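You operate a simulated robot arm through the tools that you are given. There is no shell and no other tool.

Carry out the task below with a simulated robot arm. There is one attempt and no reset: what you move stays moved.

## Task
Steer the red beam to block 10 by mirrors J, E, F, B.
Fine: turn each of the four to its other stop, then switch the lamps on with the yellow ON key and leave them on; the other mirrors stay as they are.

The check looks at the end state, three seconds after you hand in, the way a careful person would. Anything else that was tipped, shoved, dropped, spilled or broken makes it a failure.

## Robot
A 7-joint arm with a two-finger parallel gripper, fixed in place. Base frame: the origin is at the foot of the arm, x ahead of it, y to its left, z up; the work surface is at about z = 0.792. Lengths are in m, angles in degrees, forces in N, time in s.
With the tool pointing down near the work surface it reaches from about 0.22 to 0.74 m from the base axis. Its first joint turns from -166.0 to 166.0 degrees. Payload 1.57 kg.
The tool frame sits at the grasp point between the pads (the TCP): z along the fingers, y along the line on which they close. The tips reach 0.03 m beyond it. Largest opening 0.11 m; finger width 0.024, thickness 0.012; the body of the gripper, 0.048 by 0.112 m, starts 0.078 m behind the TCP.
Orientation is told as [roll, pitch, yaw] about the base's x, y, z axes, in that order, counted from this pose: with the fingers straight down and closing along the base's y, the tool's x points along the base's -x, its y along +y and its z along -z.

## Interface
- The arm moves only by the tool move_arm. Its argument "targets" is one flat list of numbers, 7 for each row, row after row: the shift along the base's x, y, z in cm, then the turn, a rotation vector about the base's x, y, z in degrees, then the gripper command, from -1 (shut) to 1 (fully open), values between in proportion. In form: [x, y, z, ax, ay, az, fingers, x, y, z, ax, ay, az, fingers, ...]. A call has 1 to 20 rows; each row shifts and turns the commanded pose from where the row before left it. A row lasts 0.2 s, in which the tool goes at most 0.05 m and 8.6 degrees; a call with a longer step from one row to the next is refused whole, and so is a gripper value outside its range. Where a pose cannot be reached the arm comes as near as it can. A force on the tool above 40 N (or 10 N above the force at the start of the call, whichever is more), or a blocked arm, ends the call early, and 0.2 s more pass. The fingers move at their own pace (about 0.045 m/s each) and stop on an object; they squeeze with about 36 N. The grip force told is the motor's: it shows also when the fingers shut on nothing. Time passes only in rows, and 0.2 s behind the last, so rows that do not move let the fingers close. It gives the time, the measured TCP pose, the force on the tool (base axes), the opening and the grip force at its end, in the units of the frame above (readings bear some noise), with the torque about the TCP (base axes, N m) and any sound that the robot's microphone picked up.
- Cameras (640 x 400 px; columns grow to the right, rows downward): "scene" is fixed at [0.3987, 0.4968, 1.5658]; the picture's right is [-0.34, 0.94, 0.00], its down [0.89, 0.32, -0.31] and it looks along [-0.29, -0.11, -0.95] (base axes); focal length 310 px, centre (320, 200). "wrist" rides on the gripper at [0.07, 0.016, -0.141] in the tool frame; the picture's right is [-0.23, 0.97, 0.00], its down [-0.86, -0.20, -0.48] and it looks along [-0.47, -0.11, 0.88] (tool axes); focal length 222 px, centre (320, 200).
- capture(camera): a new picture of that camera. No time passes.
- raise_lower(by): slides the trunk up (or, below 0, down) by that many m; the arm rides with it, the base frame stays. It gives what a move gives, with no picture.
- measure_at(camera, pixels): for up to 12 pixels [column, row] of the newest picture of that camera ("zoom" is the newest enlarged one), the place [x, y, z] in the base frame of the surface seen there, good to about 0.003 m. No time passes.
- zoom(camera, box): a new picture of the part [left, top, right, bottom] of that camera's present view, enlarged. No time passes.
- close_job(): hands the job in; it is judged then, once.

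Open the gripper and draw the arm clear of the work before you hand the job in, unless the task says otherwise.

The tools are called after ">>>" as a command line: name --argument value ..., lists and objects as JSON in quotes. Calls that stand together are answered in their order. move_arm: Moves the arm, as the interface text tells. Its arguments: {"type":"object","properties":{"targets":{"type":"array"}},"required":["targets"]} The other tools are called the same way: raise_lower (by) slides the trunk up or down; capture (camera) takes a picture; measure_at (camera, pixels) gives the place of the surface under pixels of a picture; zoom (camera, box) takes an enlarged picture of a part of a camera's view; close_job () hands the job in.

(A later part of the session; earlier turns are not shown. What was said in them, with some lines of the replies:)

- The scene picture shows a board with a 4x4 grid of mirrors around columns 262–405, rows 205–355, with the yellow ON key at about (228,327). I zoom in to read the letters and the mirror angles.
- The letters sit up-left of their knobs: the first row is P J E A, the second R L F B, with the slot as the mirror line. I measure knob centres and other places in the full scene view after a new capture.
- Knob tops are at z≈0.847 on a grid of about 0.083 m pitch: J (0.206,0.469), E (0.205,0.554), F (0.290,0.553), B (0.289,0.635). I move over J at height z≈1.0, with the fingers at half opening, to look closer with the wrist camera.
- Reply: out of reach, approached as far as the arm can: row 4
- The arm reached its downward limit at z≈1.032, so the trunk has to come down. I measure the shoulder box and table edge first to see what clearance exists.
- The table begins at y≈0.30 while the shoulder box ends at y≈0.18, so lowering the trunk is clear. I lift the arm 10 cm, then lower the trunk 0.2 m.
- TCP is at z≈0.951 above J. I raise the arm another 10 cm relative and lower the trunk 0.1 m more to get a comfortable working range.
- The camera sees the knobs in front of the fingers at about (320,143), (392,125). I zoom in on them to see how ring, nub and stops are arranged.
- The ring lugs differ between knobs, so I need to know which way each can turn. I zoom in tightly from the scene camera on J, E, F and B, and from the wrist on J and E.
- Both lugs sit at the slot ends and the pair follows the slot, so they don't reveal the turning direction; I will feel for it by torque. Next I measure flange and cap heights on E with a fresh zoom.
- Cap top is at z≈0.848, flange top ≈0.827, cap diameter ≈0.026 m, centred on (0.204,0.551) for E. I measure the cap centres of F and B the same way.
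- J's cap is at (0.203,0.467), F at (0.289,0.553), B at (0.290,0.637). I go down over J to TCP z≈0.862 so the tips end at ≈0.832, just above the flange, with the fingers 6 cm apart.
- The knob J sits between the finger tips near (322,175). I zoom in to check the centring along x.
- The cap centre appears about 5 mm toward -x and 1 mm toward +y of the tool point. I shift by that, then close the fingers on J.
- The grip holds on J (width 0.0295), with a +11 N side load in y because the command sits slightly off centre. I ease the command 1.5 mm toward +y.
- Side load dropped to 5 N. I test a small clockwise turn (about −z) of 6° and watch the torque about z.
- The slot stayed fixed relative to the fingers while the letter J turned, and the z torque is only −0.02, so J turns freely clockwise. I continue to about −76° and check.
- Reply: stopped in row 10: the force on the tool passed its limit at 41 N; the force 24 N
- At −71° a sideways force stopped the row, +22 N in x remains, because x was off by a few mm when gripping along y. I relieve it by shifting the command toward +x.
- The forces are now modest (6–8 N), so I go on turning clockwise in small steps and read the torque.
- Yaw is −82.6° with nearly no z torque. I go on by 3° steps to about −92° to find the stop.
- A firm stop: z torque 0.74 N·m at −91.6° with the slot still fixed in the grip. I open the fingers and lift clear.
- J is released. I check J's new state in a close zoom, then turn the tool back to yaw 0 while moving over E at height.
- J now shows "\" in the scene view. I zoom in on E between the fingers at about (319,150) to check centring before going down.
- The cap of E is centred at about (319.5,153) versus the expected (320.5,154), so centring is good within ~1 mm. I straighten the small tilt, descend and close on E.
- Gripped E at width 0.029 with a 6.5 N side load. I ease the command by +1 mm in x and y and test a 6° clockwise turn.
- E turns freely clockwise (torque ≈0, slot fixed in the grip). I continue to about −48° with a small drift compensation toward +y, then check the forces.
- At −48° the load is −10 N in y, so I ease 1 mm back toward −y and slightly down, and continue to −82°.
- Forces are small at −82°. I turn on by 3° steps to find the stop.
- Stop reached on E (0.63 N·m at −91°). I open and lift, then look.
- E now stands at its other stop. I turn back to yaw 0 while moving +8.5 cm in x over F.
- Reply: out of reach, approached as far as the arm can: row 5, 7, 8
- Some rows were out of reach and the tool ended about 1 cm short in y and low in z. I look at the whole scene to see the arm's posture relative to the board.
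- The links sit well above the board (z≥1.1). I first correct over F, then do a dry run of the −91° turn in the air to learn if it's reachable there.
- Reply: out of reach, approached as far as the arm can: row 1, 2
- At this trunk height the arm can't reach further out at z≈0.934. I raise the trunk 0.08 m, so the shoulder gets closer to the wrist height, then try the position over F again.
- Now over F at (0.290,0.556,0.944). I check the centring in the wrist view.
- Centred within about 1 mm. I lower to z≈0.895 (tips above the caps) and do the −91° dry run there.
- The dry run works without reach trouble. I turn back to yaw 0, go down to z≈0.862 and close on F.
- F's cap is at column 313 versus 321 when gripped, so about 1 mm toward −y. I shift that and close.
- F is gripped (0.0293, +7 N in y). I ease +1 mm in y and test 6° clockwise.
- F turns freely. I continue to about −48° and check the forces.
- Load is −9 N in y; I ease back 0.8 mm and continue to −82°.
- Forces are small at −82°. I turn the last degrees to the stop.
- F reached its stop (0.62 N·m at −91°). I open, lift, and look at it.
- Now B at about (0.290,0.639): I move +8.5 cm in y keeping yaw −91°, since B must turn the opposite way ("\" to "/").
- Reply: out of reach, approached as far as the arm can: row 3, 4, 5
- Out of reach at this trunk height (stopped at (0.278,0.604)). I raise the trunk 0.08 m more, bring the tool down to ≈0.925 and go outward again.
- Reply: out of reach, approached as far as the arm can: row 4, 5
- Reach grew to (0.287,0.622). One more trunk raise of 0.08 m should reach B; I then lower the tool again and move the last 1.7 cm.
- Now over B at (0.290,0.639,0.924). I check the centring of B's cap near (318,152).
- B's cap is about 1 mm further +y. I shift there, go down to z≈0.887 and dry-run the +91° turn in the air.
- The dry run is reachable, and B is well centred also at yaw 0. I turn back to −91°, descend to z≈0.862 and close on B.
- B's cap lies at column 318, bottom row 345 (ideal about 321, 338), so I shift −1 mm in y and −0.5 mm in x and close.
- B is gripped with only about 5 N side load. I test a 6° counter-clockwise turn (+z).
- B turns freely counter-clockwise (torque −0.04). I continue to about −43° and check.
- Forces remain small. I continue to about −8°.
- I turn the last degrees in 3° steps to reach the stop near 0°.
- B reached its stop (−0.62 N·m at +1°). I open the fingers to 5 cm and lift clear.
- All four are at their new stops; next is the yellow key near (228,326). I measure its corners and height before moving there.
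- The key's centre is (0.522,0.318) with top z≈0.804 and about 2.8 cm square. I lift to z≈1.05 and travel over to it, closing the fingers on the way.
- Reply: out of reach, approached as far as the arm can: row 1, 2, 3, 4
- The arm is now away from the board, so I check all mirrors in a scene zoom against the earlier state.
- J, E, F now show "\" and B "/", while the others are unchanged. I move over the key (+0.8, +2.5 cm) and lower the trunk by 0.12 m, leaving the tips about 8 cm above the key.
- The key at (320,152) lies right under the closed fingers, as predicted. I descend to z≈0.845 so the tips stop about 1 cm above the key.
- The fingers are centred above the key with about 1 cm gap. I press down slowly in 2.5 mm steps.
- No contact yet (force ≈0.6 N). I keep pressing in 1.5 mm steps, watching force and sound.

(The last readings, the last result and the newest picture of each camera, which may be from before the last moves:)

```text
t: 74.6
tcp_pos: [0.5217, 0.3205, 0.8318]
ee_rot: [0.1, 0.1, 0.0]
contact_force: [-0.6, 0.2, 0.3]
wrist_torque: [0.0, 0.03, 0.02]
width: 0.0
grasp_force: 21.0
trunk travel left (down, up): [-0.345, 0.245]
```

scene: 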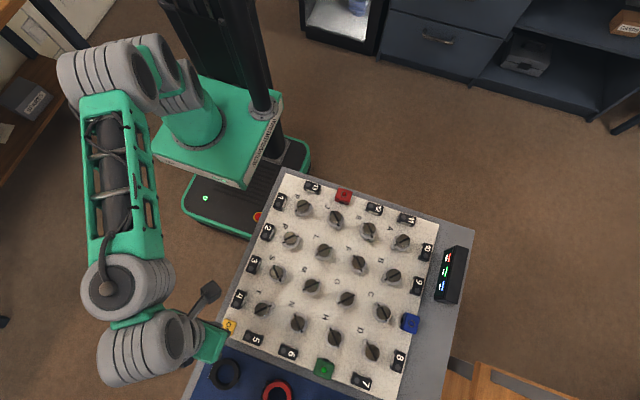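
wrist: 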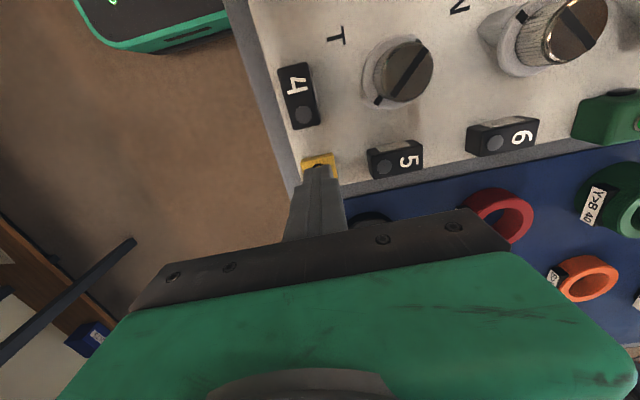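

Still no clear force. I continue in 1.5 mm steps.

>>> move_arm --targets '[0, 0, -0.15, 0, 0, 0, -1, 0, 0, -0.15, 0, 0, 0, -1]'

>>> zoom --camera "scene" --box '[424, 236, 480, 306]'

>>> zoom --camera "wrist" --box '[272, 130, 368, 190]'

```text
t: 75.2
tcp_pos: [0.5211, 0.32, 0.8293]
ee_rot: [0.1, 0.1, 0.0]
contact_force: [0.7, -0.2, 1.6]
wrist_torque: [-0.01, -0.03, -0.04]
width: 0.0003
grasp_force: 21.3
trunk travel left (down, up): [-0.345, 0.245]
heard: click
```

```text
5.71 times, centred on (452, 271) of scene
```

zoom: 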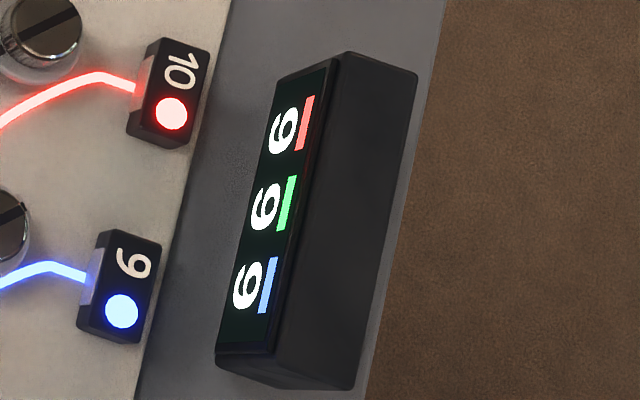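

```text
6.67 times, centred on (320, 160) of wrist
```

zoom: 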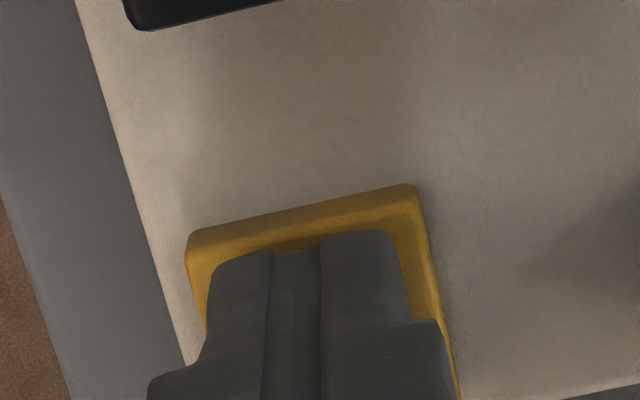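

A click was heard and the lamps are on: block 10 glows red at (170,113) of the zoom. I lift straight up off the key and look at the whole scene.

>>> move_arm --targets '[0, 0, 0.5, 0, 0, 0, -1, 0, 0, 2, 0, 0, 0, -1, 0, 0, 4, 0, 0, 0, -1, 0, 0, 2, 0, 0, 0, -1, 0, 0, 0, 0, 0, 0, -1]'

>>> capture --camera "scene"

>>> zoom --camera "scene" --box '[210, 165, 480, 400]'

>>> zoom --camera "scene" --box '[280, 180, 440, 290]'

>>> zoom --camera "scene" --box '[424, 236, 480, 306]'

```text
t: 76.4
tcp_pos: [0.5194, 0.3193, 0.9146]
ee_rot: [0.0, 0.1, 0.0]
contact_force: [0.7, -0.1, -0.3]
wrist_torque: [0.03, -0.01, 0.0]
width: 0.0
grasp_force: 21.3
trunk travel left (down, up): [-0.345, 0.245]
```

```text
taken
```

scene: 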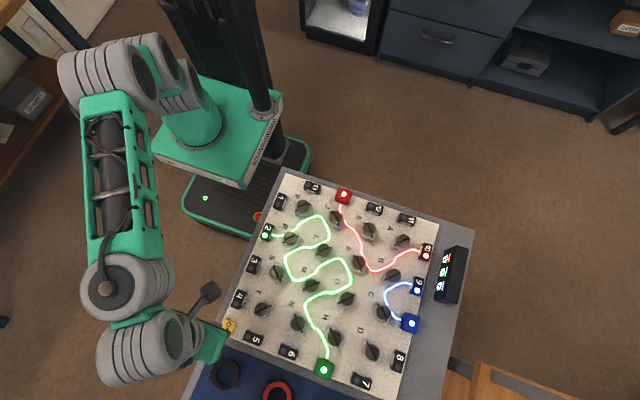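

```text
1.70 times, centred on (345, 282) of scene
```

zoom: 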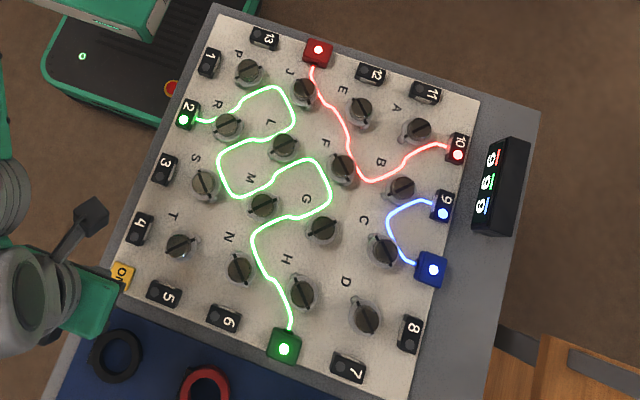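

```text
3.64 times, centred on (360, 235) of scene
```

zoom: 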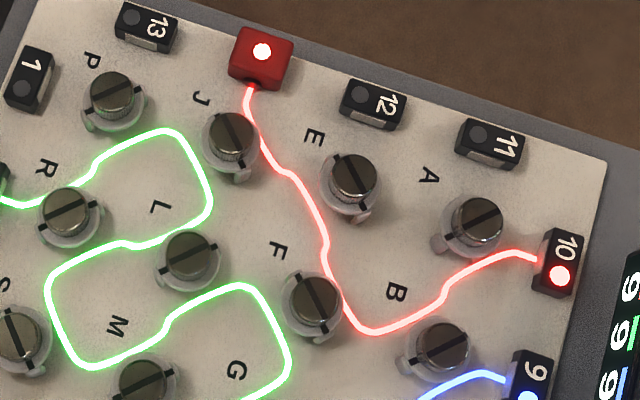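

```text
5.71 times, centred on (452, 271) of scene
```

zoom: 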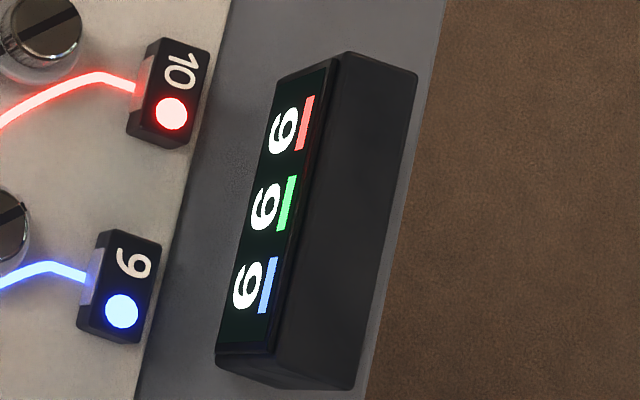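

Red lights block 10, green and blue keep their own paths, and the lamps stay on after release. I raise the trunk 0.15 m, then open the gripper and draw the arm aside off the table.

>>> raise_lower --by 0.15

>>> move_arm --targets '[0, -2.5, 0, 0, 0, 0, 0, 0, -2.5, 0, 0, 0, 0, 0.5, 0, -2.5, 0, 0, 0, 0, 1, 0, -2.5, 0, 0, 0, 0, 1, 0, 0, 0, 0, 0, 0, 1, 0, 0, 0, 0, 0, 0, 1, 0, 0, 0, 0, 0, 0, 1]'

>>> capture --camera "scene"

>>> zoom --camera "scene" --box '[190, 165, 480, 400]'

```text
t: 78.2
tcp_pos: [0.5209, 0.3193, 1.0628]
ee_rot: [0.2, 0.1, -0.1]
contact_force: [0.6, 0.2, -0.6]
wrist_torque: [0.06, 0.01, 0.05]
width: 0.0
grasp_force: 21.2
trunk travel left (down, up): [-0.495, 0.095]
```

```text
t: 79.8
tcp_pos: [0.5217, 0.2191, 1.0646]
ee_rot: [0.0, 0.1, 0.0]
contact_force: [-0.2, -0.4, 0.3]
wrist_torque: [-0.02, -0.03, 0.03]
width: 0.11
grasp_force: 0.0
trunk travel left (down, up): [-0.495, 0.095]
```

```text
taken
```

scene: 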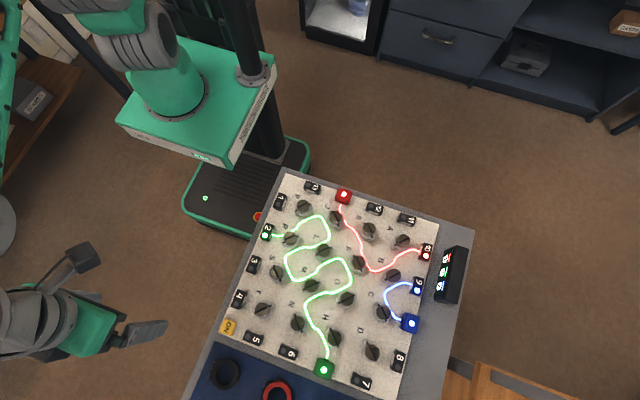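

```text
1.70 times, centred on (335, 282) of scene
```

zoom: 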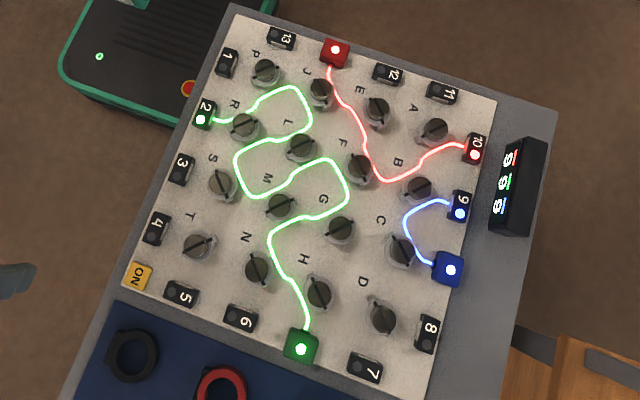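

The final view shows red going by J, E, F and B to block 10, with the lamps on and the other mirrors unchanged. The gripper is open and off the table, so I hand the job in.

>>> close_job

```text
The job is handed in.
```

The red beam now reaches block 10 by mirrors J, E, F and B, and I have handed the job in.

- **Mirrors:** J, E and F are turned a quarter turn clockwise and B a quarter turn counter-clockwise. Each went until I felt the stop. The other mirrors look the same as at the start.
- **Lamps:** I pressed the yellow ON key once and heard a click. The lamps stayed on after I let go, with block 10 lit red, block 2 green and block 9 blue.
- **Arm:** The gripper is open and the arm is clear of the table. I saw nothing else moved or knocked over.
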